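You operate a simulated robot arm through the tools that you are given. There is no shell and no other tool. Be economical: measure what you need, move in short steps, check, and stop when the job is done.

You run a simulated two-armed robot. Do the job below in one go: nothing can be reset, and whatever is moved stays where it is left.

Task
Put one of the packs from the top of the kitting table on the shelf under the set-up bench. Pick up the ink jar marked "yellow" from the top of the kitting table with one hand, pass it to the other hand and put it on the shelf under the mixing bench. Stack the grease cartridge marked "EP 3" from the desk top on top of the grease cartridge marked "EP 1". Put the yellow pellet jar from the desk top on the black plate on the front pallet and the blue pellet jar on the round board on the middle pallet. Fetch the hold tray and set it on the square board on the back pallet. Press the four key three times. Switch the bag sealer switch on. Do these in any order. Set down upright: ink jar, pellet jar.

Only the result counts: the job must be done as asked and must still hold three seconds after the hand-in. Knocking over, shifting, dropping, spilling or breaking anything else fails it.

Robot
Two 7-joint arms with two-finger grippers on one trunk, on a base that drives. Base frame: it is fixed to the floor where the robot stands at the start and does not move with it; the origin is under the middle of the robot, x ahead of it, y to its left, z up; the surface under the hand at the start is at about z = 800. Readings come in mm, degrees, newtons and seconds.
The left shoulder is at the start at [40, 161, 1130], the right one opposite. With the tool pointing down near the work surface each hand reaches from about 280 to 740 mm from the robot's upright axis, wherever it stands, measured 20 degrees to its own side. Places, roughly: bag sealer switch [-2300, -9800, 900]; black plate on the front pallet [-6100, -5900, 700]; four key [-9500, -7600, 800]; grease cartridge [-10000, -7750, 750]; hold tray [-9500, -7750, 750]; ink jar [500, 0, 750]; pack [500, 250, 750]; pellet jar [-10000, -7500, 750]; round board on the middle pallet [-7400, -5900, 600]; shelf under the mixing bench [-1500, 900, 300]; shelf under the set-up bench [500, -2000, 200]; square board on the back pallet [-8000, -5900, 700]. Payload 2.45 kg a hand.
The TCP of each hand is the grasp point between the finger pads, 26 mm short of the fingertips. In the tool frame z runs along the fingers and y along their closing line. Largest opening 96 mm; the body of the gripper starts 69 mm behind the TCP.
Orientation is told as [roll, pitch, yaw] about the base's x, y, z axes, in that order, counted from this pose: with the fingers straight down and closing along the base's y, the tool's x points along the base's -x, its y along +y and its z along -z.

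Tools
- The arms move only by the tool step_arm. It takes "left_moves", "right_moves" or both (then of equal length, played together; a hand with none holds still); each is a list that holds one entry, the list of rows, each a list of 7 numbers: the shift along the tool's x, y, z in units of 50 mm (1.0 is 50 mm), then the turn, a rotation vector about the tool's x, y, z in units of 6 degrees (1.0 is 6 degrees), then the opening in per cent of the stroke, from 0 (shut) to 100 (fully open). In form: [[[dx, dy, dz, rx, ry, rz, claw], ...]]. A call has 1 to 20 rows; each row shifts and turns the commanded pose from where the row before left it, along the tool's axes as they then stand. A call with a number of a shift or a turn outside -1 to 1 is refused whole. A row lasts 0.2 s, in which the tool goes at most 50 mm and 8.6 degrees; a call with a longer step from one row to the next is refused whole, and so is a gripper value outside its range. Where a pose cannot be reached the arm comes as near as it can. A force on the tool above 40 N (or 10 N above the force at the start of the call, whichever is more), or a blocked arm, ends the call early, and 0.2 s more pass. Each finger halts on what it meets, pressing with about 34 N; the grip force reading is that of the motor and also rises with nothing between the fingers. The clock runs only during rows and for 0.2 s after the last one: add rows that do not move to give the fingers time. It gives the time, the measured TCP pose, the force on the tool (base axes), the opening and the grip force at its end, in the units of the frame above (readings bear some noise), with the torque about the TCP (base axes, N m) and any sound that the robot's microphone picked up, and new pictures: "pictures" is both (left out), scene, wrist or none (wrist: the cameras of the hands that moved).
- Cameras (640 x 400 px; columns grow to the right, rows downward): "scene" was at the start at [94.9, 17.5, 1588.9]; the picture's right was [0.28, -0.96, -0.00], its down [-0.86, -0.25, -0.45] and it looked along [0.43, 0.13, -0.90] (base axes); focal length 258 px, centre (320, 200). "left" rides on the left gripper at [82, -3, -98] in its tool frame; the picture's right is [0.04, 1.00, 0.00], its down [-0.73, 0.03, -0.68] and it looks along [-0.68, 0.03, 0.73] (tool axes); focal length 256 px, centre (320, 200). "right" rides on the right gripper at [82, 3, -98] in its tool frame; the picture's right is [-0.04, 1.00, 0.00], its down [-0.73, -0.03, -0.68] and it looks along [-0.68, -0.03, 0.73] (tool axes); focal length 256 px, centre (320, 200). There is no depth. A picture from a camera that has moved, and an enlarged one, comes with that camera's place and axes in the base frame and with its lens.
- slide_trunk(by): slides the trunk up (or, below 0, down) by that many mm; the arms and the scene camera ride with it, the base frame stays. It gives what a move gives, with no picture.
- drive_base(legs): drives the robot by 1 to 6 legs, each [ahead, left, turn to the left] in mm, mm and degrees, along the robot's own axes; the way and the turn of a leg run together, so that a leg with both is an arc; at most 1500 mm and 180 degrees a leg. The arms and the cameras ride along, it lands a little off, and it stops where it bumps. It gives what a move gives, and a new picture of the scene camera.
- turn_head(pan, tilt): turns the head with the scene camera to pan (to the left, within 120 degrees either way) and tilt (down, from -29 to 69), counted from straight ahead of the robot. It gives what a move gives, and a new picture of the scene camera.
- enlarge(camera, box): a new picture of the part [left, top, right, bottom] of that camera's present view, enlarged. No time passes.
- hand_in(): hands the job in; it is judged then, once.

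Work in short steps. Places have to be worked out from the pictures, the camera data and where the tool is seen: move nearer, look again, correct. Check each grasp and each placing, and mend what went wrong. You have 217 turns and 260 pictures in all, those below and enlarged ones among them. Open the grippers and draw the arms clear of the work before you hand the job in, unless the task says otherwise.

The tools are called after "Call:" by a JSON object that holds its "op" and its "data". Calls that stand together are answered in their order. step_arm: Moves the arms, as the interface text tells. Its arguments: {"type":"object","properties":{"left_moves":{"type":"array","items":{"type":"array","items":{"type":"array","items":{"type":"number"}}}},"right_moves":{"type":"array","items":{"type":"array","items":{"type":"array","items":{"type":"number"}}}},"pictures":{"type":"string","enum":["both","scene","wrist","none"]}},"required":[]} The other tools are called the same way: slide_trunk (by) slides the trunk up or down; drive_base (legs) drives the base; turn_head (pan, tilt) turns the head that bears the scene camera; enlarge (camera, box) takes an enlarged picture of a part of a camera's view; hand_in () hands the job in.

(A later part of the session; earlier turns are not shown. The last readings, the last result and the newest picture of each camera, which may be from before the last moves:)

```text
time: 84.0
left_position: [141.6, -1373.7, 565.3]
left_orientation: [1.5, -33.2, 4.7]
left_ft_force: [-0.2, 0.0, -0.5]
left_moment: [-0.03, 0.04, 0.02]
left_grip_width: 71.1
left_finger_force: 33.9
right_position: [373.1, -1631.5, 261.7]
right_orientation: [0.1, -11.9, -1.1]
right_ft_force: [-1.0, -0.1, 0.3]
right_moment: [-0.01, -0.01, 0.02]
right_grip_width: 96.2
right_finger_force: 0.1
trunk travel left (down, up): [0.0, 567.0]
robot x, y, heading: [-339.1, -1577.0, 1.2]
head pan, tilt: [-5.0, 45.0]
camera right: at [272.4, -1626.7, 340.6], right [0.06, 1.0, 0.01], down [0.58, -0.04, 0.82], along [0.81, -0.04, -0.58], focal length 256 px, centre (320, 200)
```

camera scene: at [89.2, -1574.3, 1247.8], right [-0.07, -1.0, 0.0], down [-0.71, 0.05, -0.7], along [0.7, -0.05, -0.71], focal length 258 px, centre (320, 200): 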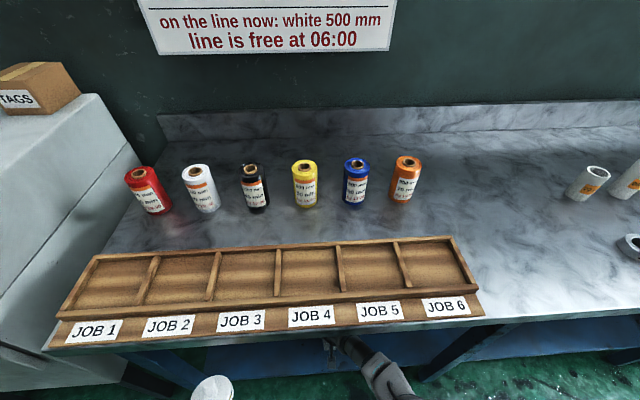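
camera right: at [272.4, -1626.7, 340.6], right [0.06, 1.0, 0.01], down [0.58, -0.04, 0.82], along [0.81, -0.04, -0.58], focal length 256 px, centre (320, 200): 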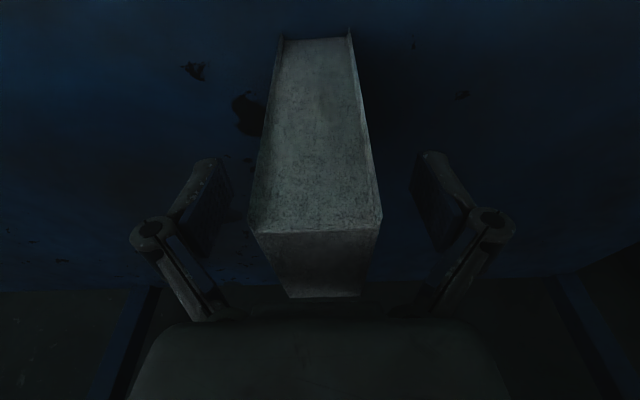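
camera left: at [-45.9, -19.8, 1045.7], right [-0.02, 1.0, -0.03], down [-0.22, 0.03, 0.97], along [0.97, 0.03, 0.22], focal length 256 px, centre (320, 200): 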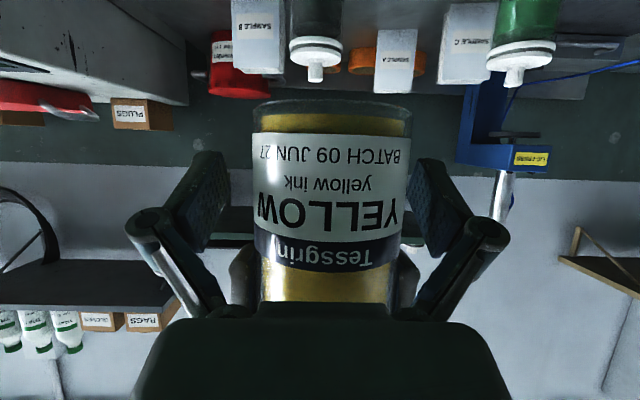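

The pack stands upright on the shelf. I'll raise the hand, then back the robot out.

Call:
{"op": "step_arm", "data": {"right_moves": [[[0, 0, -0.5, 0, 0, 0, 100], [0, 0, -0.8, 0, 0, 0, 100], [0, 0, -0.8, 0, 0, 0, 100], [0, 0, 0, 0, 0, 0, 100]]], "pictures": "none"}}

Call:
{"op": "drive_base", "data": {"legs": [[-450, 0, 0]]}}

```text
time: 85.0
left_position: [140.6, -1372.5, 564.2]
left_orientation: [1.6, -33.1, 4.7]
left_ft_force: [-0.5, -0.2, -1.1]
left_moment: [-0.03, 0.07, 0.0]
left_grip_width: 71.3
left_finger_force: 34.2
right_position: [347.0, -1633.6, 365.3]
right_orientation: [0.0, -11.8, -1.1]
right_ft_force: [-0.6, -1.5, 1.3]
right_moment: [0.0, -0.01, 0.01]
right_grip_width: 96.1
right_finger_force: 0.0
trunk travel left (down, up): [0.0, 567.0]
robot x, y, heading: [-338.1, -1576.9, 1.1]
head pan, tilt: [-5.0, 45.0]
```

```text
time: 87.7
left_position: [-301.2, -1382.1, 565.0]
left_orientation: [1.6, -33.1, 4.6]
left_ft_force: [-0.1, -0.2, -0.4]
left_moment: [-0.03, 0.07, -0.01]
left_grip_width: 71.2
left_finger_force: 34.1
right_position: [-92.0, -1640.8, 366.1]
right_orientation: [0.1, -11.8, -1.1]
right_ft_force: [-0.2, -0.6, -0.3]
right_moment: [-0.02, 0.01, 0.0]
right_grip_width: 96.1
right_finger_force: 0.0
trunk travel left (down, up): [0.0, 567.0]
robot x, y, heading: [-780.2, -1589.5, 0.7]
head pan, tilt: [-5.0, 45.0]
camera scene: at [-354.0, -1582.7, 1248.8], right [-0.07, -1.0, 0.0], down [-0.71, 0.05, -0.7], along [0.7, -0.05, -0.71], focal length 258 px, centre (320, 200)
```

scene: 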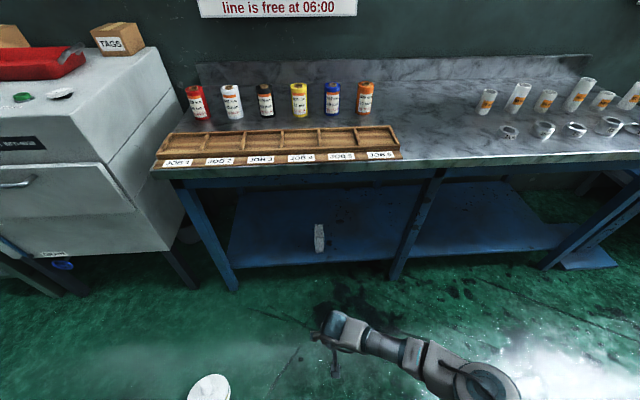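

The pack is done. Now the mixing bench: I'll turn around here, back away toward +x, and strafe to y≈1060 facing the bench.

Call:
{"op": "drive_base", "data": {"legs": [[0, 0, 180], [-400, 0, 0], [0, -1400, 0], [0, -1250, 0]]}}

```text
time: 110.0
left_position: [-806.3, 886.1, 566.3]
left_orientation: [1.8, -33.5, -177.8]
left_ft_force: [0.2, -0.1, -0.7]
left_moment: [0.03, -0.09, 0.0]
left_grip_width: 71.1
left_finger_force: 33.9
right_position: [-995.9, 1160.6, 370.5]
right_orientation: [-0.1, -12.3, 175.7]
right_ft_force: [0.8, -0.2, -0.5]
right_moment: [0.03, 0.03, 0.01]
right_grip_width: 95.9
right_finger_force: 0.1
trunk travel left (down, up): [0.0, 567.0]
robot x, y, heading: [-315.5, 1067.7, 177.5]
head pan, tilt: [-5.0, 45.0]
camera scene: at [-740.9, 1086.0, 1248.6], right [0.13, 0.99, 0.0], down [0.71, -0.09, -0.7], along [-0.7, 0.09, -0.71], focal length 258 px, centre (320, 200)
```

scene: 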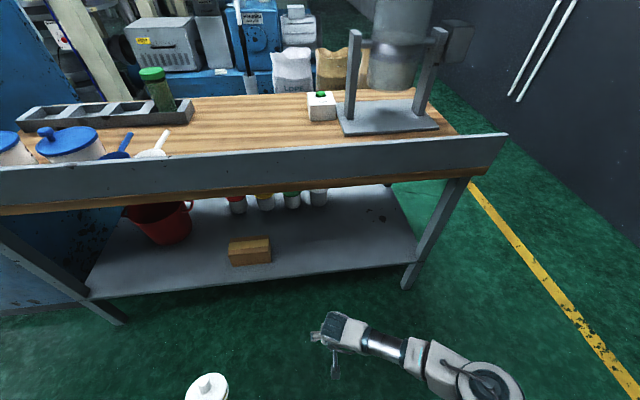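

The shelf front is at x≈-1250, and free space is at the right part, around y≈1230. I'll straighten the left hand (pitch -60) forward of the robot and tuck the right hand back.

Call:
{"op": "step_arm", "data": {"left_moves": [[[-0.61, 0, 0.4, 0, 0, 0, 0], [-0.61, 0, 0.4, 0, 0, 0, 0], [-0.61, 0, 0.4, 0, 0, 0, 0], [-0.61, 0, 0.4, 0, 0, 0, 0], [-0.61, 0, 0.4, 0, 0, 0, 0], [-0.61, 0, 0.4, 0, 0, 0, 0], [0, 0, 0, 0, -0.88, 0, 0], [0, 0, 0, 0, -0.88, 0, 0], [0, 0, 0, 0, -0.88, 0, 0], [0, 0, 0, 0, -0.88, 0, 0], [0, 0, 0, 0, -0.88, 0, 0], [0, 0, 0, 0, 0, 0, 0]]], "right_moves": [[[0.35, -0.3, -0.757, 0, 0, 0, 100], [0.35, -0.3, -0.757, 0, 0, 0, 100], [0.35, -0.3, -0.757, 0, 0, 0, 100], [0.35, -0.3, -0.757, 0, 0, 0, 100], [0.35, -0.3, -0.757, 0, 0, 0, 100], [0.35, -0.3, -0.757, 0, 0, 0, 100], [0, 0, 0, 0, 0, 0, 100], [0, 0, 0, 0, 0, 0, 100], [0, 0, 0, 0, 0, 0, 100], [0, 0, 0, 0, 0, 0, 100], [0, 0, 0, 0, 0, 0, 100], [0, 0, 0, 0, 0, 0, 100]]], "pictures": "scene"}}

Call:
{"op": "drive_base", "data": {"legs": [[0, -310, 2.5]]}}

```text
time: 112.6
left_position: [-1020.6, 875.8, 571.2]
left_orientation: [3.0, -55.0, -179.4]
left_ft_force: [-0.1, 0.4, -1.0]
left_moment: [0.02, 0.01, 0.0]
left_grip_width: 71.3
left_finger_force: 33.4
left hand out of reach, approached as far as the arm can: row 11
right_position: [-835.9, 1239.5, 572.2]
right_orientation: [0.2, -12.7, 175.7]
right_ft_force: [0.0, -0.2, 0.4]
right_moment: [-0.01, 0.0, -0.03]
right_grip_width: 95.9
right_finger_force: 0.1
trunk travel left (down, up): [0.0, 567.0]
robot x, y, heading: [-316.0, 1067.9, 177.9]
head pan, tilt: [-5.0, 45.0]
camera scene: at [-740.9, 1089.0, 1248.5], right [0.13, 0.99, 0.0], down [0.71, -0.09, -0.7], along [-0.7, 0.09, -0.71], focal length 258 px, centre (320, 200)
```

scene: 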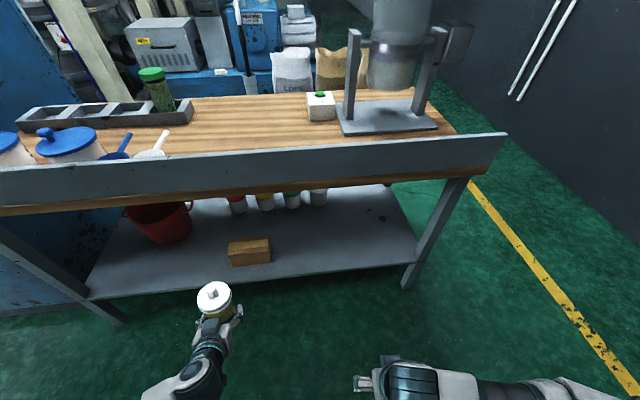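

```text
time: 114.7
left_position: [-1006.6, 1153.6, 571.2]
left_orientation: [2.7, -54.9, -176.5]
left_ft_force: [0.3, -0.8, -0.3]
left_moment: [0.01, -0.02, 0.01]
left_grip_width: 71.1
left_finger_force: 33.9
right_position: [-836.6, 1524.3, 573.9]
right_orientation: [0.0, -12.7, 178.3]
right_ft_force: [0.2, -1.7, -0.5]
right_moment: [0.01, 0.02, 0.02]
right_grip_width: 95.9
right_finger_force: 0.1
trunk travel left (down, up): [0.0, 567.0]
robot x, y, heading: [-310.6, 1375.7, -179.8]
head pan, tilt: [-5.0, 45.0]
camera scene: at [-736.1, 1374.9, 1248.5], right [0.08, 1.0, 0.01], down [0.71, -0.05, -0.7], along [-0.7, 0.06, -0.71], focal length 258 px, centre (320, 200)
```

scene: 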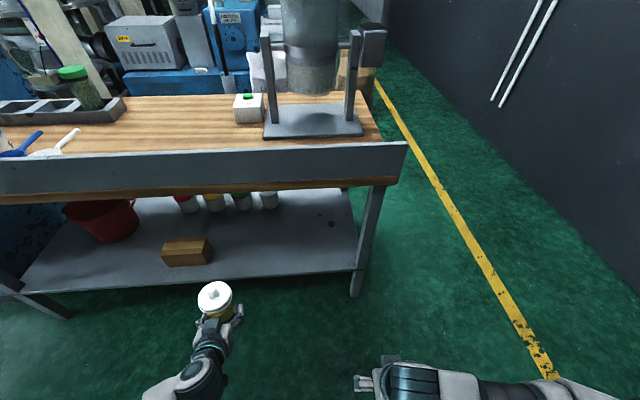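

The jar is lined up at y≈1154, right of the box with 140 mm of margin. I'll lower it in front of the bench and true up the pitch.

Call:
{"op": "step_arm", "data": {"left_moves": [[[0.62, 0, 0.436, 0, 0, 0, 0], [0.62, 0, 0.436, 0, 0, 0, 0], [0.62, 0, 0.436, 0, 0, 0, 0], [0.62, 0, 0.436, 0, 0, 0, 0], [0.62, 0, 0.436, 0, 0, 0, 0], [0, 0, 0, 0, -0.83, 0, 0], [0, 0, 0, 0, 0, 0, 0]]], "pictures": "wrist"}}

```text
time: 116.3
left_position: [-1000.9, 1151.6, 489.0]
left_orientation: [5.1, -54.0, -177.5]
left_ft_force: [0.0, 1.0, -1.3]
left_moment: [-0.02, -0.03, 0.02]
left_grip_width: 71.3
left_finger_force: 34.0
left hand out of reach, approached as far as the arm can: row 2, 3, 4, 5, 6
right_position: [-832.5, 1526.6, 576.4]
right_orientation: [0.2, -13.0, 178.1]
right_ft_force: [0.7, -0.2, -0.2]
right_moment: [0.04, 0.0, 0.01]
right_grip_width: 95.8
right_finger_force: 0.0
trunk travel left (down, up): [0.0, 567.0]
robot x, y, heading: [-307.7, 1373.2, -179.7]
head pan, tilt: [-5.0, 45.0]
camera left: at [-875.5, 1168.9, 480.7], right [0.14, -0.99, 0.02], down [0.12, 0.04, 0.99], along [-0.98, -0.13, 0.12], focal length 256 px, centre (320, 200)
```

left: 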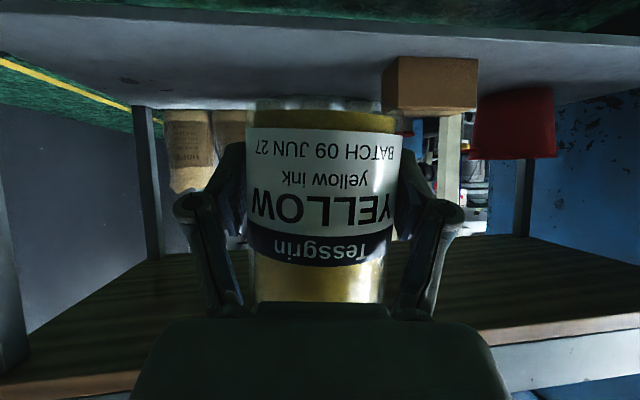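

The left arm hits a limit at z≈489. I'll shift the hand toward the robot's centre line and yaw it inward by about 30°, keeping the jar upright, then try lowering again.

Call:
{"op": "step_arm", "data": {"left_moves": [[[0, -0.9, 0, 0, 0, 0, 0], [0, -0.9, 0, 0, 0, 0, 0], [0, 0, 0, 0.81, 0, 0.588, 0], [0, 0, 0, 0.81, 0, 0.588, 0], [0, 0, 0, 0.81, 0, 0.588, 0], [0, 0, 0, 0.81, 0, 0.588, 0], [0, 0, 0, 0.81, 0, 0.588, 0], [0.4, 0, 0.29, 0, 0, 0, 0], [0.4, 0, 0.29, 0, 0, 0, 0], [0.4, 0, 0.29, 0, 0, 0, 0], [0.4, 0, 0.29, 0, 0, 0, 0], [0, 0, 0, 0, 0, 0, 0]]], "pictures": "scene"}}

```text
time: 118.9
left_position: [-996.0, 1264.8, 480.0]
left_orientation: [5.7, -52.0, 167.7]
left_ft_force: [0.2, -0.2, 0.2]
left_moment: [-0.01, -0.05, 0.01]
left_grip_width: 71.3
left_finger_force: 33.8
left hand out of reach, approached as far as the arm can: row 4, 5, 6, 7, 8, 9, 10, 11
right_position: [-832.8, 1526.8, 576.1]
right_orientation: [0.3, -13.1, 178.1]
right_ft_force: [0.4, -0.1, -0.5]
right_moment: [0.04, 0.02, 0.0]
right_grip_width: 95.9
right_finger_force: 0.0
trunk travel left (down, up): [0.0, 567.0]
robot x, y, heading: [-311.9, 1374.2, -179.9]
head pan, tilt: [-5.0, 45.0]
camera scene: at [-736.5, 1380.7, 1248.4], right [0.08, 1.0, 0.0], down [0.71, -0.06, -0.7], along [-0.7, 0.06, -0.71], focal length 258 px, centre (320, 200)
```

scene: 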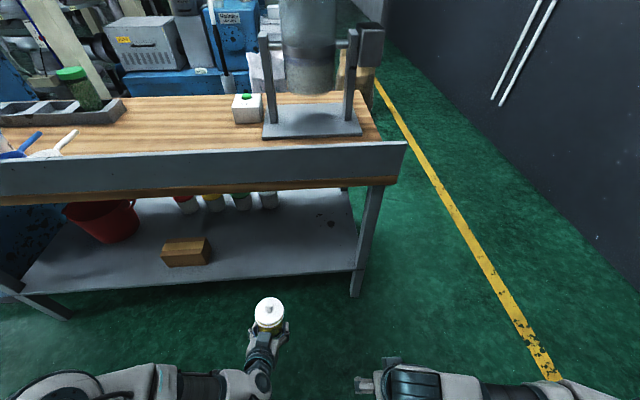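

The left elbow is splayed out sideways, which limits the wrist. Extending the hand farther forward should align the forearm, so I'll push forward, straighten the yaw, then lower.

Call:
{"op": "step_arm", "data": {"left_moves": [[[-0.542, 0.187, 0.694, 0, 0, 0, 0], [-0.542, 0.187, 0.694, 0, 0, 0, 0], [-0.542, 0.187, 0.694, 0, 0, 0, 0], [-0.4, 0.14, 0.52, 0, 0, 0, 0], [0, 0, 0, -0.53, 0, -0.41, 0], [0, 0, 0, -0.53, 0, -0.41, 0], [0, 0, 0, -0.53, 0, -0.41, 0], [0.394, 0, 0.308, 0, 0, 0, 0], [0.394, 0, 0.308, 0, 0, 0, 0], [0.394, 0, 0.308, 0, 0, 0, 0], [0, 0, 0, 0, 0, 0, 0]]], "pictures": "scene"}}

```text
time: 121.3
left_position: [-1167.2, 1249.8, 409.4]
left_orientation: [5.3, -53.3, 179.9]
left_ft_force: [-0.2, -0.2, 0.0]
left_moment: [0.0, -0.06, -0.03]
left_grip_width: 71.3
left_finger_force: 34.0
right_position: [-832.4, 1529.6, 576.6]
right_orientation: [0.5, -13.1, 178.1]
right_ft_force: [-0.5, 0.0, 0.7]
right_moment: [0.02, -0.04, 0.01]
right_grip_width: 96.0
right_finger_force: 0.0
trunk travel left (down, up): [0.0, 567.0]
robot x, y, heading: [-308.2, 1372.9, -179.8]
head pan, tilt: [-5.0, 45.0]
camera scene: at [-736.6, 1382.7, 1248.5], right [0.08, 1.0, 0.0], down [0.71, -0.06, -0.7], along [-0.7, 0.06, -0.71], focal length 258 px, centre (320, 200)
```

scene: 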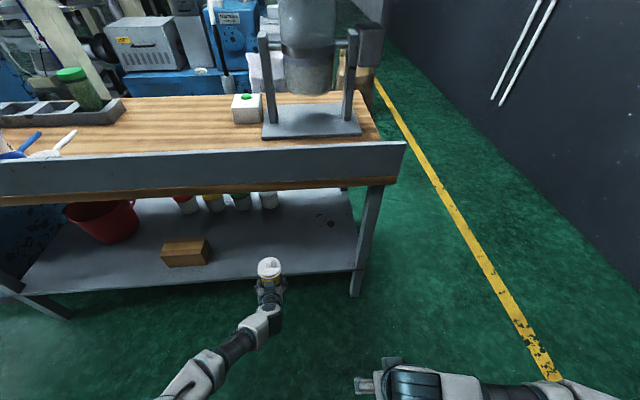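

Lowered to z=409 in front of the shelf. I'll correct the pitch and roll so the jar is upright and drive forward 190 mm.

Call:
{"op": "step_arm", "data": {"left_moves": [[[0, 0, 0, 0.56, -0.56, 0, 0], [0, 0, 0, 0.56, -0.56, 0, 0], [0, 0, 0, 0, 0, 0, 0]]], "pictures": "none"}}

Call:
{"op": "drive_base", "data": {"legs": [[190, 0, 0]]}}

```text
time: 122.1
left_position: [-1161.0, 1258.9, 409.8]
left_orientation: [-0.6, -59.0, 179.1]
left_ft_force: [0.1, 0.4, -0.7]
left_moment: [-0.02, -0.03, 0.06]
left_grip_width: 71.1
left_finger_force: 34.1
left hand out of reach, approached as far as the arm can: row 2
right_position: [-833.1, 1528.6, 575.0]
right_orientation: [0.4, -13.0, 178.1]
right_ft_force: [0.3, -0.4, -0.7]
right_moment: [0.0, -0.01, 0.0]
right_grip_width: 96.0
right_finger_force: 0.0
trunk travel left (down, up): [0.0, 567.0]
robot x, y, heading: [-306.8, 1378.9, -180.2]
head pan, tilt: [-5.0, 45.0]
```

```text
time: 123.7
left_position: [-1354.4, 1256.8, 410.2]
left_orientation: [-0.6, -58.9, 179.1]
left_ft_force: [-0.5, -0.2, -1.4]
left_moment: [-0.01, 0.01, -0.03]
left_grip_width: 71.2
left_finger_force: 34.6
right_position: [-1026.4, 1527.8, 576.2]
right_orientation: [0.3, -13.0, 178.1]
right_ft_force: [0.4, -0.3, 0.1]
right_moment: [0.02, -0.01, 0.0]
right_grip_width: 95.8
right_finger_force: 0.1
trunk travel left (down, up): [0.0, 567.0]
robot x, y, heading: [-498.2, 1374.9, -179.8]
head pan, tilt: [-5.0, 45.0]
camera scene: at [-930.7, 1382.6, 1247.8], right [0.08, 1.0, 0.0], down [0.71, -0.06, -0.7], along [-0.7, 0.06, -0.71], focal length 258 px, centre (320, 200)
```

scene: 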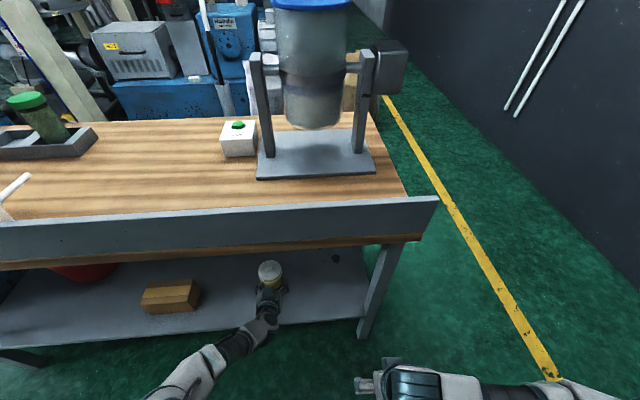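

The jar is over the shelf. I'll lower in small steps.

Call:
{"op": "step_arm", "data": {"left_moves": [[[0.257, 0, 0.155, 0, 0, 0, 0], [0.257, 0, 0.155, 0, 0, 0, 0], [0.257, 0, 0.155, 0, 0, 0, 0], [0.086, 0, 0.052, 0, 0, 0, 0], [0.086, 0, 0.052, 0, 0, 0, 0], [0, 0, 0, 0, 0, 0, 0]]], "pictures": "wrist"}}

```text
time: 125.1
left_position: [-1355.6, 1258.5, 360.8]
left_orientation: [-0.4, -59.1, 179.1]
left_ft_force: [0.6, 0.4, 0.1]
left_moment: [0.02, -0.02, -0.01]
left_grip_width: 71.1
left_finger_force: 34.3
right_position: [-1023.1, 1527.3, 579.5]
right_orientation: [0.3, -13.5, 178.2]
right_ft_force: [-0.2, 0.3, 0.0]
right_moment: [-0.02, 0.02, 0.0]
right_grip_width: 95.9
right_finger_force: 0.1
trunk travel left (down, up): [0.0, 567.0]
robot x, y, heading: [-501.7, 1377.8, -180.0]
head pan, tilt: [-5.0, 45.0]
camera left: at [-1230.3, 1259.4, 341.4], right [0.0, -1.0, -0.04], down [0.21, -0.04, 0.98], along [-0.98, -0.01, 0.21], focal length 256 px, centre (320, 200)
```

left: 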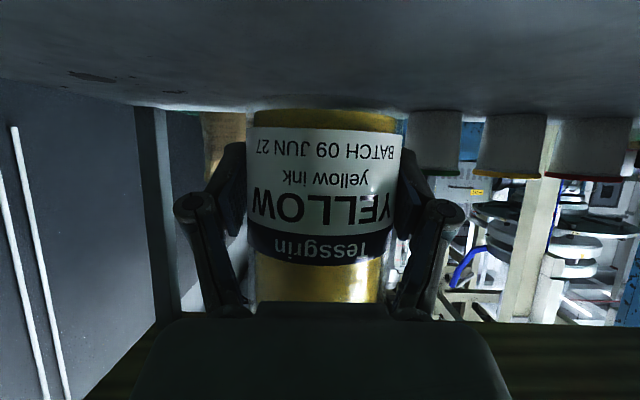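

Jar upright and the shelf is close beneath it. I'll continue down slowly until contact.

Call:
{"op": "step_arm", "data": {"left_moves": [[[0.086, 0, 0.052, 0, 0, 0, 0], [0.086, 0, 0.052, 0, 0, 0, 0], [0.086, 0, 0.052, 0, 0, 0, 0], [0.086, 0, 0.052, 0, 0, 0, 0], [0.086, 0, 0.052, 0, 0, 0, 0], [0.086, 0, 0.052, 0, 0, 0, 0], [0, 0, 0, 0, 0, 0, 0]]], "pictures": "wrist"}}

```text
time: 126.7
left_position: [-1349.8, 1258.5, 334.0]
left_orientation: [-0.6, -59.3, 179.1]
left_ft_force: [0.0, 0.6, -0.6]
left_moment: [0.06, -0.03, -0.02]
left_grip_width: 71.3
left_finger_force: 33.3
left hand out of reach, approached as far as the arm can: row 5
right_position: [-1022.8, 1528.7, 579.8]
right_orientation: [0.4, -13.5, 178.2]
right_ft_force: [0.4, 0.5, 0.4]
right_moment: [0.0, -0.02, 0.04]
right_grip_width: 95.9
right_finger_force: 0.1
trunk travel left (down, up): [0.0, 567.0]
robot x, y, heading: [-503.5, 1375.4, -179.9]
head pan, tilt: [-5.0, 45.0]
camera left: at [-1225.1, 1258.3, 314.9], right [0.0, -1.0, -0.04], down [0.21, -0.04, 0.98], along [-0.98, 0.0, 0.21], focal length 256 px, centre (320, 200)
```

left: 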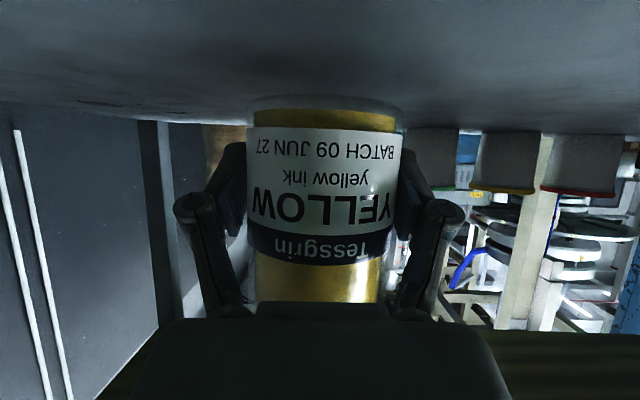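

Nearly down, but at a reach limit. I'll pull back 30 mm (still over the shelf) and continue lowering to contact.

Call:
{"op": "step_arm", "data": {"left_moves": [[[0.31, 0, -0.51, 0, 0, 0, 0], [0.086, 0, 0.052, 0, 0, 0, 0], [0.086, 0, 0.052, 0, 0, 0, 0], [0.086, 0, 0.052, 0, 0, 0, 0], [0.086, 0, 0.052, 0, 0, 0, 0], [0.086, 0, 0.052, 0, 0, 0, 0], [0, 0, 0, 0, 0, 0, 0]]], "pictures": "wrist"}}

```text
time: 128.3
left_position: [-1335.3, 1259.7, 319.4]
left_orientation: [-0.7, -59.3, 179.0]
left_ft_force: [0.1, 0.6, -0.9]
left_moment: [0.0, 0.01, 0.01]
left_grip_width: 71.1
left_finger_force: 34.1
left hand out of reach, approached as far as the arm can: row 1, 3, 4, 5, 6
right_position: [-1021.7, 1528.3, 579.9]
right_orientation: [0.4, -13.5, 178.0]
right_ft_force: [0.2, -0.1, 0.4]
right_moment: [-0.05, -0.01, 0.01]
right_grip_width: 95.8
right_finger_force: 0.1
trunk travel left (down, up): [0.0, 567.0]
robot x, y, heading: [-501.0, 1376.5, -179.8]
head pan, tilt: [-5.0, 45.0]
camera left: at [-1210.0, 1260.8, 298.9], right [0.0, -1.0, -0.04], down [0.21, -0.04, 0.98], along [-0.98, -0.01, 0.21], focal length 256 px, centre (320, 200)
```

left: 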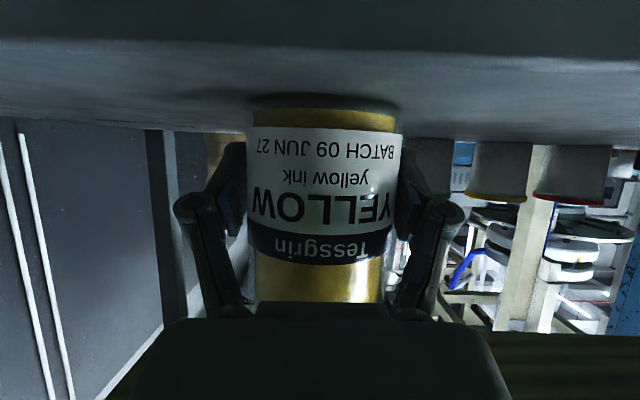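

Just a few millimetres remain. I'll lower a little further.

Call:
{"op": "step_arm", "data": {"left_moves": [[[0.12, 0, 0.0, 0, 0, 0, 0], [0.12, 0, 0.0, 0, 0, 0, 0], [0.12, 0, 0, 0, 0, 0, 0], [0.12, 0, 0, 0, 0, 0, 0], [0, 0, 0, 0, 0, 0, 0]]], "pictures": "wrist"}}

```text
time: 129.5
left_position: [-1335.6, 1259.8, 318.8]
left_orientation: [-0.7, -59.3, 179.2]
left_ft_force: [0.2, -0.1, -0.4]
left_moment: [-0.02, -0.03, 0.0]
left_grip_width: 71.0
left_finger_force: 34.0
left hand out of reach, approached as far as the arm can: row 1, 2, 3, 4
right_position: [-1020.7, 1528.5, 579.6]
right_orientation: [0.4, -13.5, 178.1]
right_ft_force: [-1.0, -1.1, -0.4]
right_moment: [0.0, 0.01, 0.0]
right_grip_width: 95.8
right_finger_force: 0.0
trunk travel left (down, up): [0.0, 567.0]
robot x, y, heading: [-500.2, 1372.9, -179.9]
head pan, tilt: [-5.0, 45.0]
camera left: at [-1210.0, 1260.9, 298.9], right [0.0, -1.0, -0.04], down [0.21, -0.04, 0.98], along [-0.98, -0.01, 0.21], focal length 256 px, centre (320, 200)
```

left: 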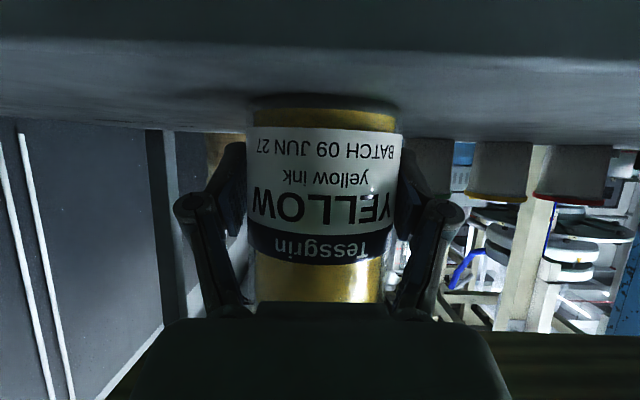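

Still limited. I'll shift 50 mm toward the centre line and try to lower again.

Call:
{"op": "step_arm", "data": {"left_moves": [[[0, -0.5, 0, 0, 0, 0, 0], [0, -0.5, 0, 0, 0, 0, 0], [0.086, 0, 0.052, 0, 0, 0, 0], [0.086, 0, 0.052, 0, 0, 0, 0], [0.086, 0, 0.052, 0, 0, 0, 0], [0, 0, 0, 0, 0, 0, 0]]], "pictures": "none"}}

```text
time: 130.9
left_position: [-1324.2, 1304.9, 319.0]
left_orientation: [-0.6, -59.6, 179.2]
left_ft_force: [-5.0, 2.3, 8.4]
left_moment: [0.45, 0.07, 0.16]
left_grip_width: 70.9
left_finger_force: 34.6
left hand out of reach, approached as far as the arm can: row 1, 2, 3, 4
right_position: [-1021.7, 1528.0, 580.9]
right_orientation: [0.4, -13.6, 178.1]
right_ft_force: [-0.4, 0.3, 0.3]
right_moment: [-0.01, 0.03, 0.0]
right_grip_width: 96.1
right_finger_force: 0.1
trunk travel left (down, up): [0.0, 567.0]
robot x, y, heading: [-504.4, 1379.4, -179.5]
head pan, tilt: [-5.0, 45.0]
```

Contact shown (8 N up). I'll release the jar and check.

Call:
{"op": "step_arm", "data": {"left_moves": [[[0, 0, 0, 0, 0, 0, 80], [0, 0, 0, 0, 0, 0, 90], [0, 0, 0, 0, 0, 0, 100], [0, 0, 0, 0, 0, 0, 100]]], "pictures": "wrist"}}

```text
time: 131.9
left_position: [-1322.9, 1304.0, 314.8]
left_orientation: [-0.6, -59.4, 179.0]
left_ft_force: [0.2, -0.4, -0.3]
left_moment: [-0.01, 0.02, 0.01]
left_grip_width: 96.1
left_finger_force: 0.0
right_position: [-1022.2, 1528.0, 580.6]
right_orientation: [0.4, -13.4, 178.1]
right_ft_force: [-0.1, -0.1, 1.1]
right_moment: [0.01, 0.02, 0.01]
right_grip_width: 95.8
right_finger_force: 0.1
trunk travel left (down, up): [0.0, 567.0]
robot x, y, heading: [-502.2, 1374.0, -179.8]
head pan, tilt: [-5.0, 45.0]
camera left: at [-1197.6, 1304.9, 295.3], right [0.0, -1.0, -0.04], down [0.21, -0.04, 0.98], along [-0.98, -0.01, 0.21], focal length 256 px, centre (320, 200)
```

left: 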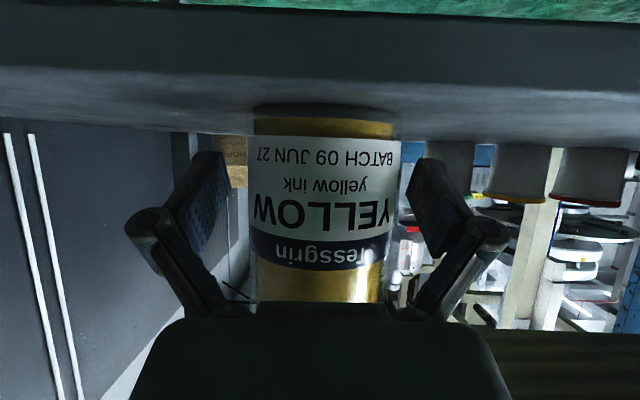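

Jar stands upright on the shelf. I'll back straight out and look.

Call:
{"op": "drive_base", "data": {"legs": [[-300, 0, 0]]}}

```text
time: 133.9
left_position: [-1023.0, 1308.1, 316.0]
left_orientation: [-0.7, -59.3, 178.8]
left_ft_force: [0.5, -0.9, -0.1]
left_moment: [-0.02, -0.02, 0.01]
left_grip_width: 95.7
left_finger_force: 0.1
right_position: [-718.9, 1531.0, 581.5]
right_orientation: [0.4, -13.5, 177.8]
right_ft_force: [0.0, 0.3, 0.5]
right_moment: [0.0, 0.02, -0.02]
right_grip_width: 95.9
right_finger_force: 0.0
trunk travel left (down, up): [0.0, 567.0]
robot x, y, heading: [-197.7, 1374.2, 180.2]
head pan, tilt: [-5.0, 45.0]
camera scene: at [-626.4, 1386.0, 1248.9], right [0.09, 1.0, 0.0], down [0.71, -0.06, -0.7], along [-0.7, 0.06, -0.71], focal length 258 px, centre (320, 200)
```

scene: 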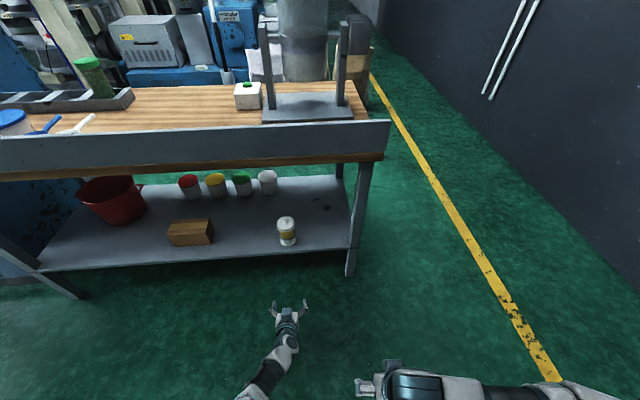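

The ink jar is done. I'll raise the trunk and bring both arms to a neutral pose.

Call:
{"op": "slide_trunk", "data": {"by": 300}}

Call:
{"op": "step_arm", "data": {"left_moves": [[[0.51, 0, -0.8, 0, 1, 0, 100], [0.55, 0, -0.75, 0, 1, 0, 100], [0.6, 0, -0.7, 0, 1, 0, 100], [0.6, 0, -0.7, 0, 1, 0, 100], [0.6, 0, -0.7, 0, 1, 0, 100], [0.6, 0, -0.7, 0, 1, 0, 100], [0.6, 0, -0.7, 0, 1, 0, 100], [0.6, 0, -0.7, 0, 1, 0, 100], [0.3, 0, -0.8, 0, 1, 0, 100], [0, 0, -0.8, 0, 1, 0, 100], [0, 0, -0.8, 0, 0, 0, 100], [0, 0, 0, 0, 0, 0, 100]]], "right_moves": [[[0, 0, 0, 0, 1, 0, 100], [0, 0, 0, 0, 1, 0, 100], [0, 0, -0.8, 0, 0, 0, 100], [0, 0, -0.8, 0, 0, 0, 100], [0, 0, -0.8, 0, 0, 0, 100], [0, 0, 0, 0, 0, 0, 100], [0, 0, 0, 0, 0, 0, 100], [0, 0, 0, 0, 0, 0, 100], [0, 0, 0, 0, 0, 0, 100], [0, 0, 0, 0, 0, 0, 100], [0, 0, 0, 0, 0, 0, 100], [0, 0, 0, 0, 0, 0, 100]]], "pictures": "none"}}

```text
time: 136.9
left_position: [-1085.6, 1312.0, 1027.4]
left_orientation: [23.5, -88.8, 154.7]
left_ft_force: [-0.2, 0.4, -0.3]
left_moment: [-0.02, 0.01, -0.01]
left_grip_width: 95.9
left_finger_force: 0.2
right_position: [-715.7, 1531.4, 884.0]
right_orientation: [0.4, -13.8, 177.8]
right_ft_force: [-0.1, 0.1, 0.0]
right_moment: [0.0, 0.0, 0.03]
right_grip_width: 95.9
right_finger_force: 0.1
trunk travel left (down, up): [-300.0, 267.0]
robot x, y, heading: [-199.3, 1372.6, 179.7]
head pan, tilt: [-5.0, 45.0]
```

```text
time: 139.5
left_position: [-653.0, 1295.8, 1009.7]
left_orientation: [0.5, -28.6, 178.1]
left_ft_force: [0.3, -0.4, 0.1]
left_moment: [-0.01, -0.01, 0.02]
left_grip_width: 96.2
left_finger_force: 0.0
right_position: [-712.4, 1530.9, 1005.0]
right_orientation: [0.3, -1.8, 177.9]
right_ft_force: [-0.3, 0.4, -1.4]
right_moment: [0.01, -0.01, 0.0]
right_grip_width: 96.1
right_finger_force: 0.0
trunk travel left (down, up): [-300.0, 267.0]
robot x, y, heading: [-201.5, 1378.0, 180.0]
head pan, tilt: [-5.0, 45.0]
```

Arms are up. I'll head out: away from the benches, turn to face -y, and travel down the aisle.

Call:
{"op": "step_arm", "data": {"left_moves": [[[0, 0, 0, 0, 1, 0, 100], [0, 0, 0, 0, 1, 0, 100], [0, 0, 0, 0, 1, 0, 100], [0, 0, 0, 0, 1, 0, 100], [0, 0.6, 0, 0, 0.7, 0, 100], [0, 0.6, 0, 0, 0, 0, 100]]], "pictures": "none"}}

Call:
{"op": "drive_base", "data": {"legs": [[300, 0, 0], [0, 0, 90], [1500, 0, 0], [1300, 0, 0]]}}

Call:
{"op": "turn_head", "data": {"pan": -20, "tilt": 15}}

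```text
time: 140.9
left_position: [-654.1, 1234.8, 1008.7]
left_orientation: [0.2, -0.7, 178.2]
left_ft_force: [1.1, -0.4, 0.0]
left_moment: [0.08, 0.03, 0.03]
left_grip_width: 95.9
left_finger_force: 0.0
right_position: [-712.0, 1529.0, 1006.5]
right_orientation: [0.1, -1.9, 177.8]
right_ft_force: [0.1, -0.7, 0.1]
right_moment: [0.02, -0.02, 0.01]
right_grip_width: 96.0
right_finger_force: 0.1
trunk travel left (down, up): [-300.0, 267.0]
robot x, y, heading: [-199.4, 1376.7, 179.9]
head pan, tilt: [-5.0, 45.0]
```

```text
time: 160.0
left_position: [-338.5, -1885.0, 1009.8]
left_orientation: [0.3, -0.7, -90.7]
left_ft_force: [-1.6, 1.6, -0.1]
left_moment: [-0.01, 0.0, 0.0]
left_grip_width: 95.9
left_finger_force: 0.0
right_position: [-631.2, -1948.0, 1005.7]
right_orientation: [0.3, -1.9, -91.2]
right_ft_force: [0.1, 0.1, 0.5]
right_moment: [0.0, 0.02, -0.02]
right_grip_width: 96.0
right_finger_force: 0.0
trunk travel left (down, up): [-300.0, 267.0]
robot x, y, heading: [-484.0, -1436.2, -89.3]
head pan, tilt: [-5.0, 45.0]
camera scene: at [-491.4, -1550.1, 1612.0], right [-1.0, 0.07, 0.0], down [0.05, 0.71, -0.7], along [-0.05, -0.7, -0.71], focal length 258 px, centre (320, 200)
```

scene: 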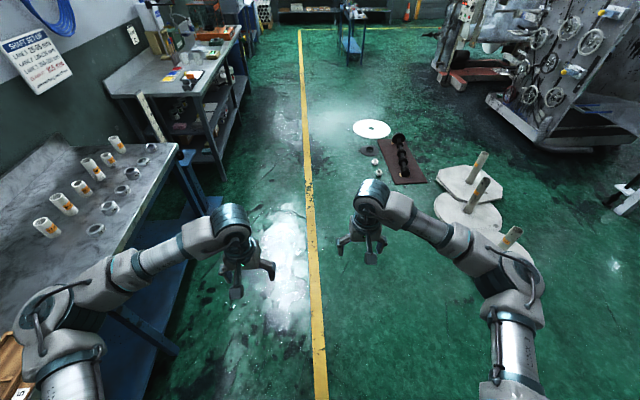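

```text
time: 160.9
left_position: [-337.9, -1881.3, 1012.8]
left_orientation: [0.4, -1.0, -90.7]
left_ft_force: [-0.1, 0.4, -0.5]
left_moment: [-0.01, -0.01, 0.0]
left_grip_width: 95.9
left_finger_force: 0.0
right_position: [-631.2, -1944.8, 1007.0]
right_orientation: [0.3, -2.1, -91.2]
right_ft_force: [-0.9, 0.7, 0.4]
right_moment: [-0.03, 0.01, 0.01]
right_grip_width: 96.1
right_finger_force: 0.1
trunk travel left (down, up): [-300.0, 267.0]
robot x, y, heading: [-488.0, -1432.8, -89.0]
head pan, tilt: [-20.0, 15.0]
camera scene: at [-515.8, -1557.5, 1658.6], right [-0.94, 0.33, 0.0], down [0.08, 0.25, -0.96], along [-0.32, -0.91, -0.26], focal length 258 px, centre (320, 200)
```

scene: 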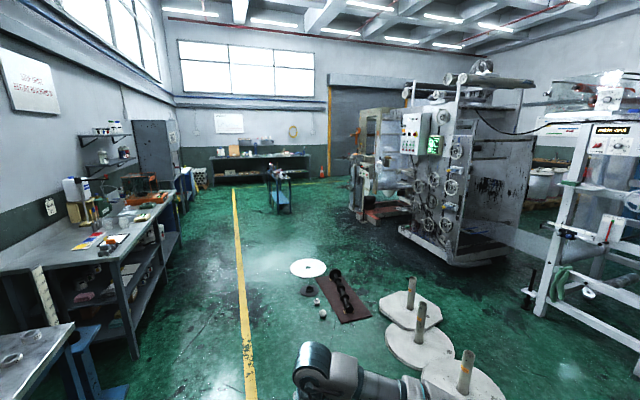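

The aisle along the yellow line (x≈-510) is clear. I'll drive down it and look again.

Call:
{"op": "drive_base", "data": {"legs": [[1400, 0, -1], [1400, 0, 0], [1300, 0, 0]]}}

Call:
{"op": "turn_head", "data": {"pan": -50, "tilt": 12}}

```text
time: 180.7
left_position: [-340.7, -5998.6, 1011.4]
left_orientation: [0.5, -0.9, -91.5]
left_ft_force: [-0.4, 0.4, -1.3]
left_moment: [0.0, 0.0, 0.0]
left_grip_width: 96.3
left_finger_force: 0.0
right_position: [-635.5, -6057.1, 1005.6]
right_orientation: [0.3, -2.0, -92.1]
right_ft_force: [-0.3, 0.4, -0.1]
right_moment: [0.0, -0.01, 0.0]
right_grip_width: 95.7
right_finger_force: 0.1
trunk travel left (down, up): [-300.0, 267.0]
robot x, y, heading: [-479.4, -5547.5, -89.9]
head pan, tilt: [-20.0, 15.0]
camera scene: at [-513.7, -5671.6, 1658.7], right [-0.94, 0.34, 0.0], down [0.09, 0.25, -0.96], along [-0.33, -0.91, -0.26], focal length 258 px, centre (320, 200)
```

scene: 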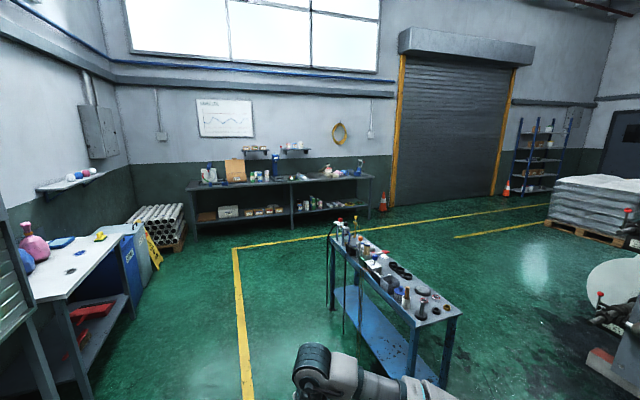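

```text
time: 181.6
left_position: [-341.1, -5995.0, 1013.1]
left_orientation: [0.4, -1.1, -91.6]
left_ft_force: [0.8, -0.8, 0.7]
left_moment: [-0.03, 0.0, -0.03]
left_grip_width: 96.1
left_finger_force: 0.1
right_position: [-634.8, -6053.8, 1009.8]
right_orientation: [0.3, -2.3, -92.1]
right_ft_force: [-0.7, -0.3, 0.3]
right_moment: [-0.03, 0.02, 0.01]
right_grip_width: 96.1
right_finger_force: 0.1
trunk travel left (down, up): [-300.0, 267.0]
robot x, y, heading: [-480.6, -5547.1, -90.2]
head pan, tilt: [-50.0, 12.0]
camera scene: at [-552.7, -5643.8, 1663.7], right [-0.64, 0.77, 0.0], down [0.16, 0.14, -0.98], along [-0.75, -0.63, -0.21], focal length 258 px, centre (320, 200)
```

scene: 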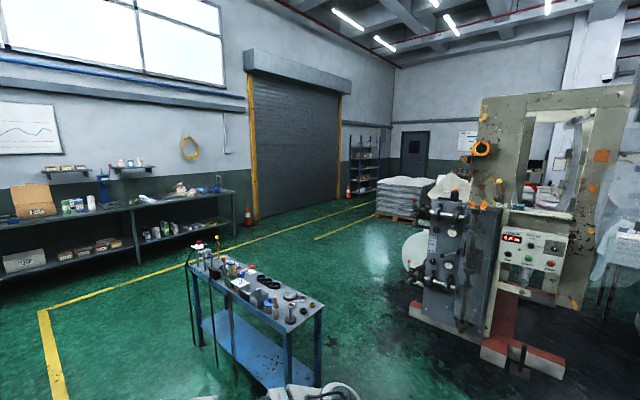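

The far bench is near y≈-9900, with the sealer likely at its west end. I'll pass the cart with margin and move down toward the corner.

Call:
{"op": "drive_base", "data": {"legs": [[1400, 110, 0], [1500, 0, 0], [300, 0, 0]]}}

Call:
{"op": "turn_head", "data": {"pan": -45, "tilt": 20}}

```text
time: 197.3
left_position: [-222.2, -9192.6, 1014.6]
left_orientation: [0.5, -1.2, -91.2]
left_ft_force: [0.2, 0.7, 0.0]
left_moment: [0.03, -0.01, -0.01]
left_grip_width: 96.0
left_finger_force: 0.1
right_position: [-516.7, -9250.8, 1010.0]
right_orientation: [0.3, -2.2, -91.8]
right_ft_force: [0.0, 0.4, 0.9]
right_moment: [0.02, 0.01, 0.0]
right_grip_width: 95.7
right_finger_force: 0.2
trunk travel left (down, up): [-300.0, 267.0]
robot x, y, heading: [-363.6, -8746.3, -89.6]
head pan, tilt: [-50.0, 12.0]
camera scene: at [-436.5, -8840.4, 1663.9], right [-0.65, 0.76, 0.0], down [0.16, 0.14, -0.98], along [-0.75, -0.63, -0.21], focal length 258 px, centre (320, 200)
```

scene: 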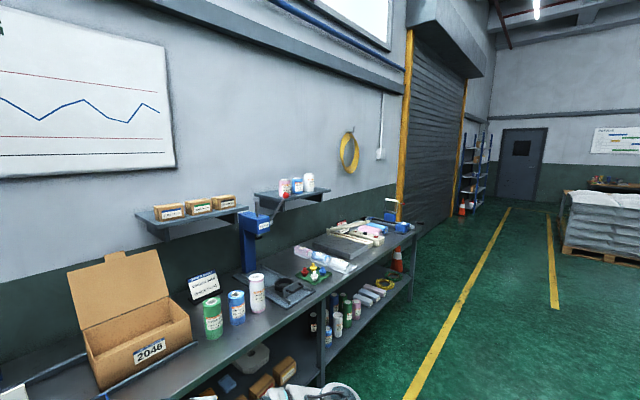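

```text
time: 198.0
left_position: [-223.6, -9189.9, 1014.9]
left_orientation: [0.5, -1.3, -91.3]
left_ft_force: [-0.4, 0.5, -0.1]
left_moment: [-0.05, -0.03, -0.01]
left_grip_width: 96.1
left_finger_force: 0.1
right_position: [-515.3, -9247.4, 1012.0]
right_orientation: [0.3, -2.6, -91.9]
right_ft_force: [0.9, -0.3, -0.4]
right_moment: [-0.01, 0.0, -0.03]
right_grip_width: 95.9
right_finger_force: 0.0
trunk travel left (down, up): [-300.0, 267.0]
robot x, y, heading: [-361.7, -8745.9, -89.9]
head pan, tilt: [-45.0, 20.0]
camera scene: at [-430.7, -8847.6, 1650.7], right [-0.71, 0.7, 0.0], down [0.24, 0.25, -0.94], along [-0.66, -0.67, -0.34], focal length 258 px, centre (320, 200)
```

scene: 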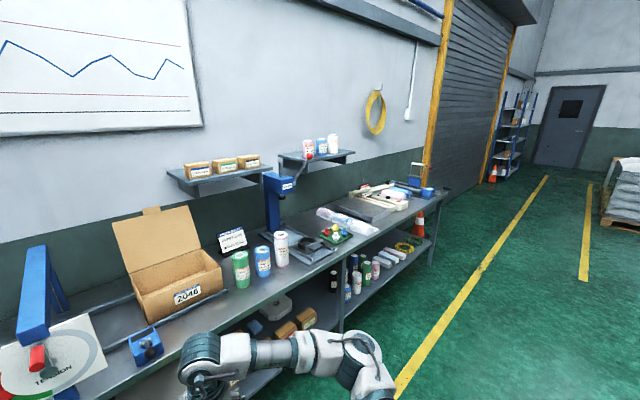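

I'll strafe west along the bench to stand in front of the sealer.

Call:
{"op": "drive_base", "data": {"legs": [[0, -1000, 0], [0, -800, 0]]}}

Call:
{"op": "turn_head", "data": {"pan": -5, "tilt": 40}}

```text
time: 207.1
left_position: [-2026.1, -9192.1, 1014.4]
left_orientation: [0.5, -1.2, -91.1]
left_ft_force: [0.1, 0.1, -0.1]
left_moment: [-0.01, -0.01, 0.0]
left_grip_width: 96.1
left_finger_force: 0.1
right_position: [-2319.4, -9252.3, 1011.7]
right_orientation: [0.2, -2.5, -91.6]
right_ft_force: [0.7, -0.4, 1.5]
right_moment: [0.0, -0.01, 0.03]
right_grip_width: 95.9
right_finger_force: 0.1
trunk travel left (down, up): [-300.0, 267.0]
robot x, y, heading: [-2168.4, -8748.1, -89.6]
head pan, tilt: [-45.0, 20.0]
camera scene: at [-2234.2, -8850.6, 1650.7], right [-0.71, 0.7, 0.0], down [0.24, 0.25, -0.94], along [-0.66, -0.67, -0.35], focal length 258 px, centre (320, 200)
```

scene: 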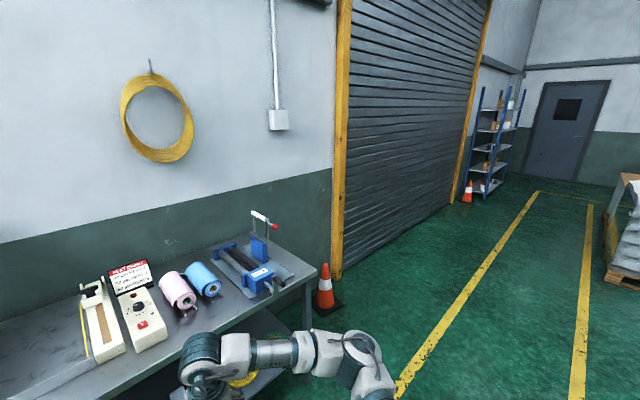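

```text
time: 208.1
left_position: [-2025.9, -9187.5, 1016.2]
left_orientation: [0.5, -1.5, -91.0]
left_ft_force: [0.7, -0.1, -0.3]
left_moment: [0.02, -0.02, 0.01]
left_grip_width: 95.9
left_finger_force: 0.0
right_position: [-2319.3, -9248.7, 1013.4]
right_orientation: [0.2, -2.7, -91.7]
right_ft_force: [0.8, 0.1, -0.1]
right_moment: [-0.02, -0.01, -0.01]
right_grip_width: 96.0
right_finger_force: 0.1
trunk travel left (down, up): [-300.0, 267.0]
robot x, y, heading: [-2166.9, -8749.4, -89.4]
head pan, tilt: [-5.0, 40.0]
camera scene: at [-2175.6, -8869.0, 1619.2], right [-1.0, 0.08, 0.0], down [0.05, 0.64, -0.76], along [-0.06, -0.76, -0.65], focal length 258 px, centre (320, 200)
```

scene: 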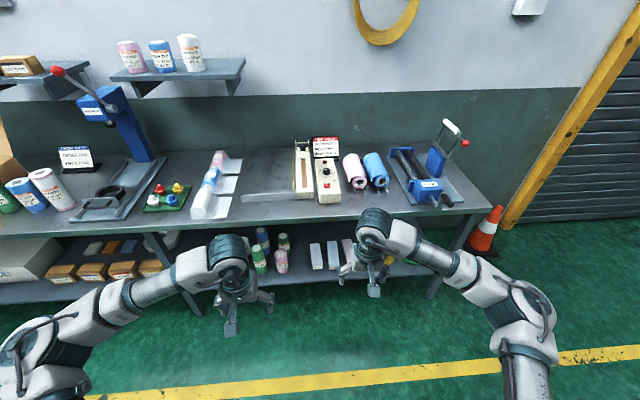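

Bag sealer is in the centre (white body with a red switch). I'll enlarge it.

Call:
{"op": "enlarge", "data": {"camera": "scene", "box": [270, 120, 400, 215]}}

```text
4.21 times, centred on (335, 168) of scene
camera zoom: at [-2175.6, -8869.0, 1619.2], right [-1.0, 0.08, 0.0], down [0.05, 0.64, -0.76], along [-0.06, -0.76, -0.65], focal length 1084 px, centre (257, 337)
```

zoom: 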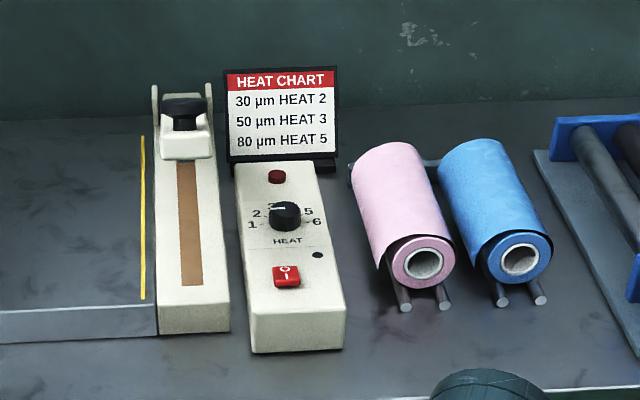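

The red rocker has its "I" end nearest me, at about (-2283,-9810,~890). I'll close the right hand and drive forward into reach.

Call:
{"op": "drive_base", "data": {"legs": [[430, 0, 0]]}}

Call:
{"op": "step_arm", "data": {"right_moves": [[[0, 0, 0, 0, 0.4, 0, 50], [-0.4, 0.2, 0.2, 0, 0, 0, 0], [-0.4, 0.2, 0.2, 0, 0, 0, 0], [0, 0, 0, 0, 0, 0, 0], [0, 0, 0, 0, 0, 0, 0]]], "pictures": "both"}}

```text
time: 210.8
left_position: [-2020.2, -9622.2, 1015.9]
left_orientation: [0.5, -1.5, -91.0]
left_ft_force: [0.0, 0.3, -0.2]
left_moment: [0.03, 0.03, 0.03]
left_grip_width: 95.9
left_finger_force: 0.0
right_position: [-2314.9, -9682.1, 1013.7]
right_orientation: [0.4, -2.6, -91.4]
right_ft_force: [0.1, -0.5, -1.1]
right_moment: [0.02, 0.02, 0.02]
right_grip_width: 95.7
right_finger_force: 0.0
trunk travel left (down, up): [-300.0, 267.0]
robot x, y, heading: [-2162.8, -9183.2, -89.4]
head pan, tilt: [-5.0, 40.0]
camera scene: at [-2171.5, -9302.5, 1619.3], right [-1.0, 0.08, 0.0], down [0.05, 0.64, -0.76], along [-0.06, -0.76, -0.65], focal length 258 px, centre (320, 200)
```

scene: 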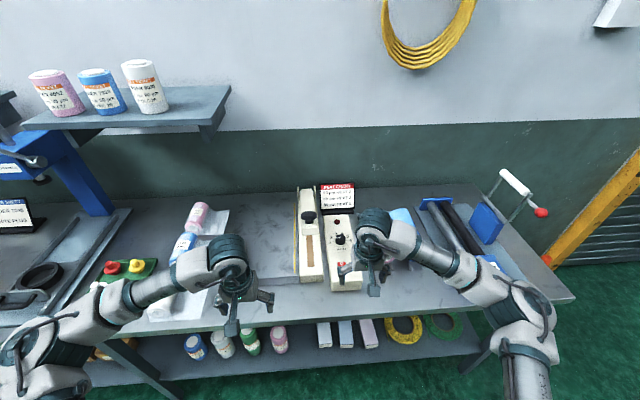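

```text
time: 212.0
left_position: [-2020.2, -9618.0, 1018.1]
left_orientation: [0.5, -1.7, -91.0]
left_ft_force: [1.0, 0.4, 0.0]
left_moment: [-0.01, 0.0, 0.0]
left_grip_width: 96.0
left_finger_force: 0.0
right_position: [-2294.6, -9720.2, 994.4]
right_orientation: [0.3, -0.6, -91.6]
right_ft_force: [-0.5, -0.1, 0.3]
right_moment: [0.0, 0.01, 0.01]
right_grip_width: 0.1
right_finger_force: 28.6
trunk travel left (down, up): [-300.0, 267.0]
robot x, y, heading: [-2169.1, -9182.9, -89.4]
head pan, tilt: [-5.0, 40.0]
camera scene: at [-2171.2, -9303.5, 1619.1], right [-1.0, 0.08, 0.0], down [0.05, 0.64, -0.76], along [-0.06, -0.76, -0.65], focal length 258 px, centre (320, 200)
camera right: at [-2290.6, -9638.1, 1093.0], right [1.0, -0.07, 0.01], down [-0.05, -0.73, 0.68], along [-0.04, -0.68, -0.73], focal length 256 px, centre (320, 200)
```

scene: 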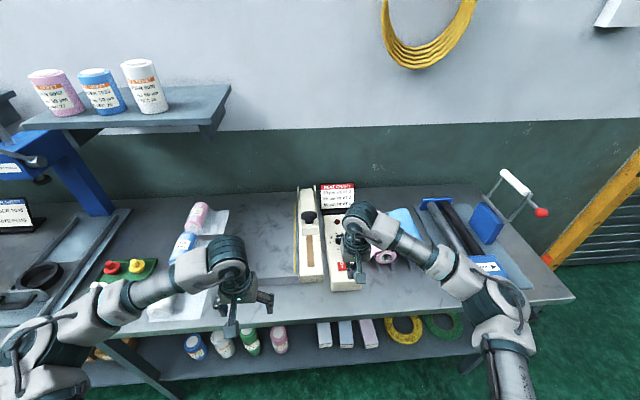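
right: 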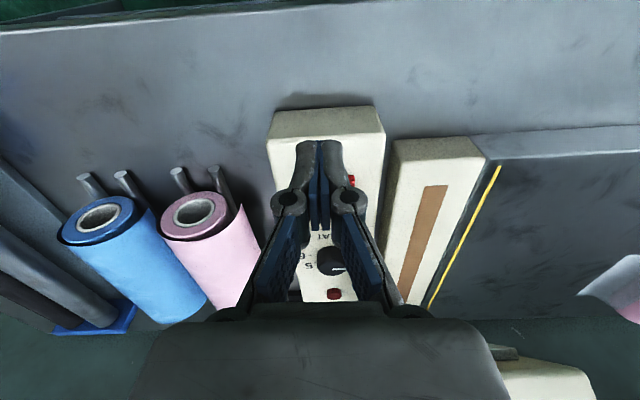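

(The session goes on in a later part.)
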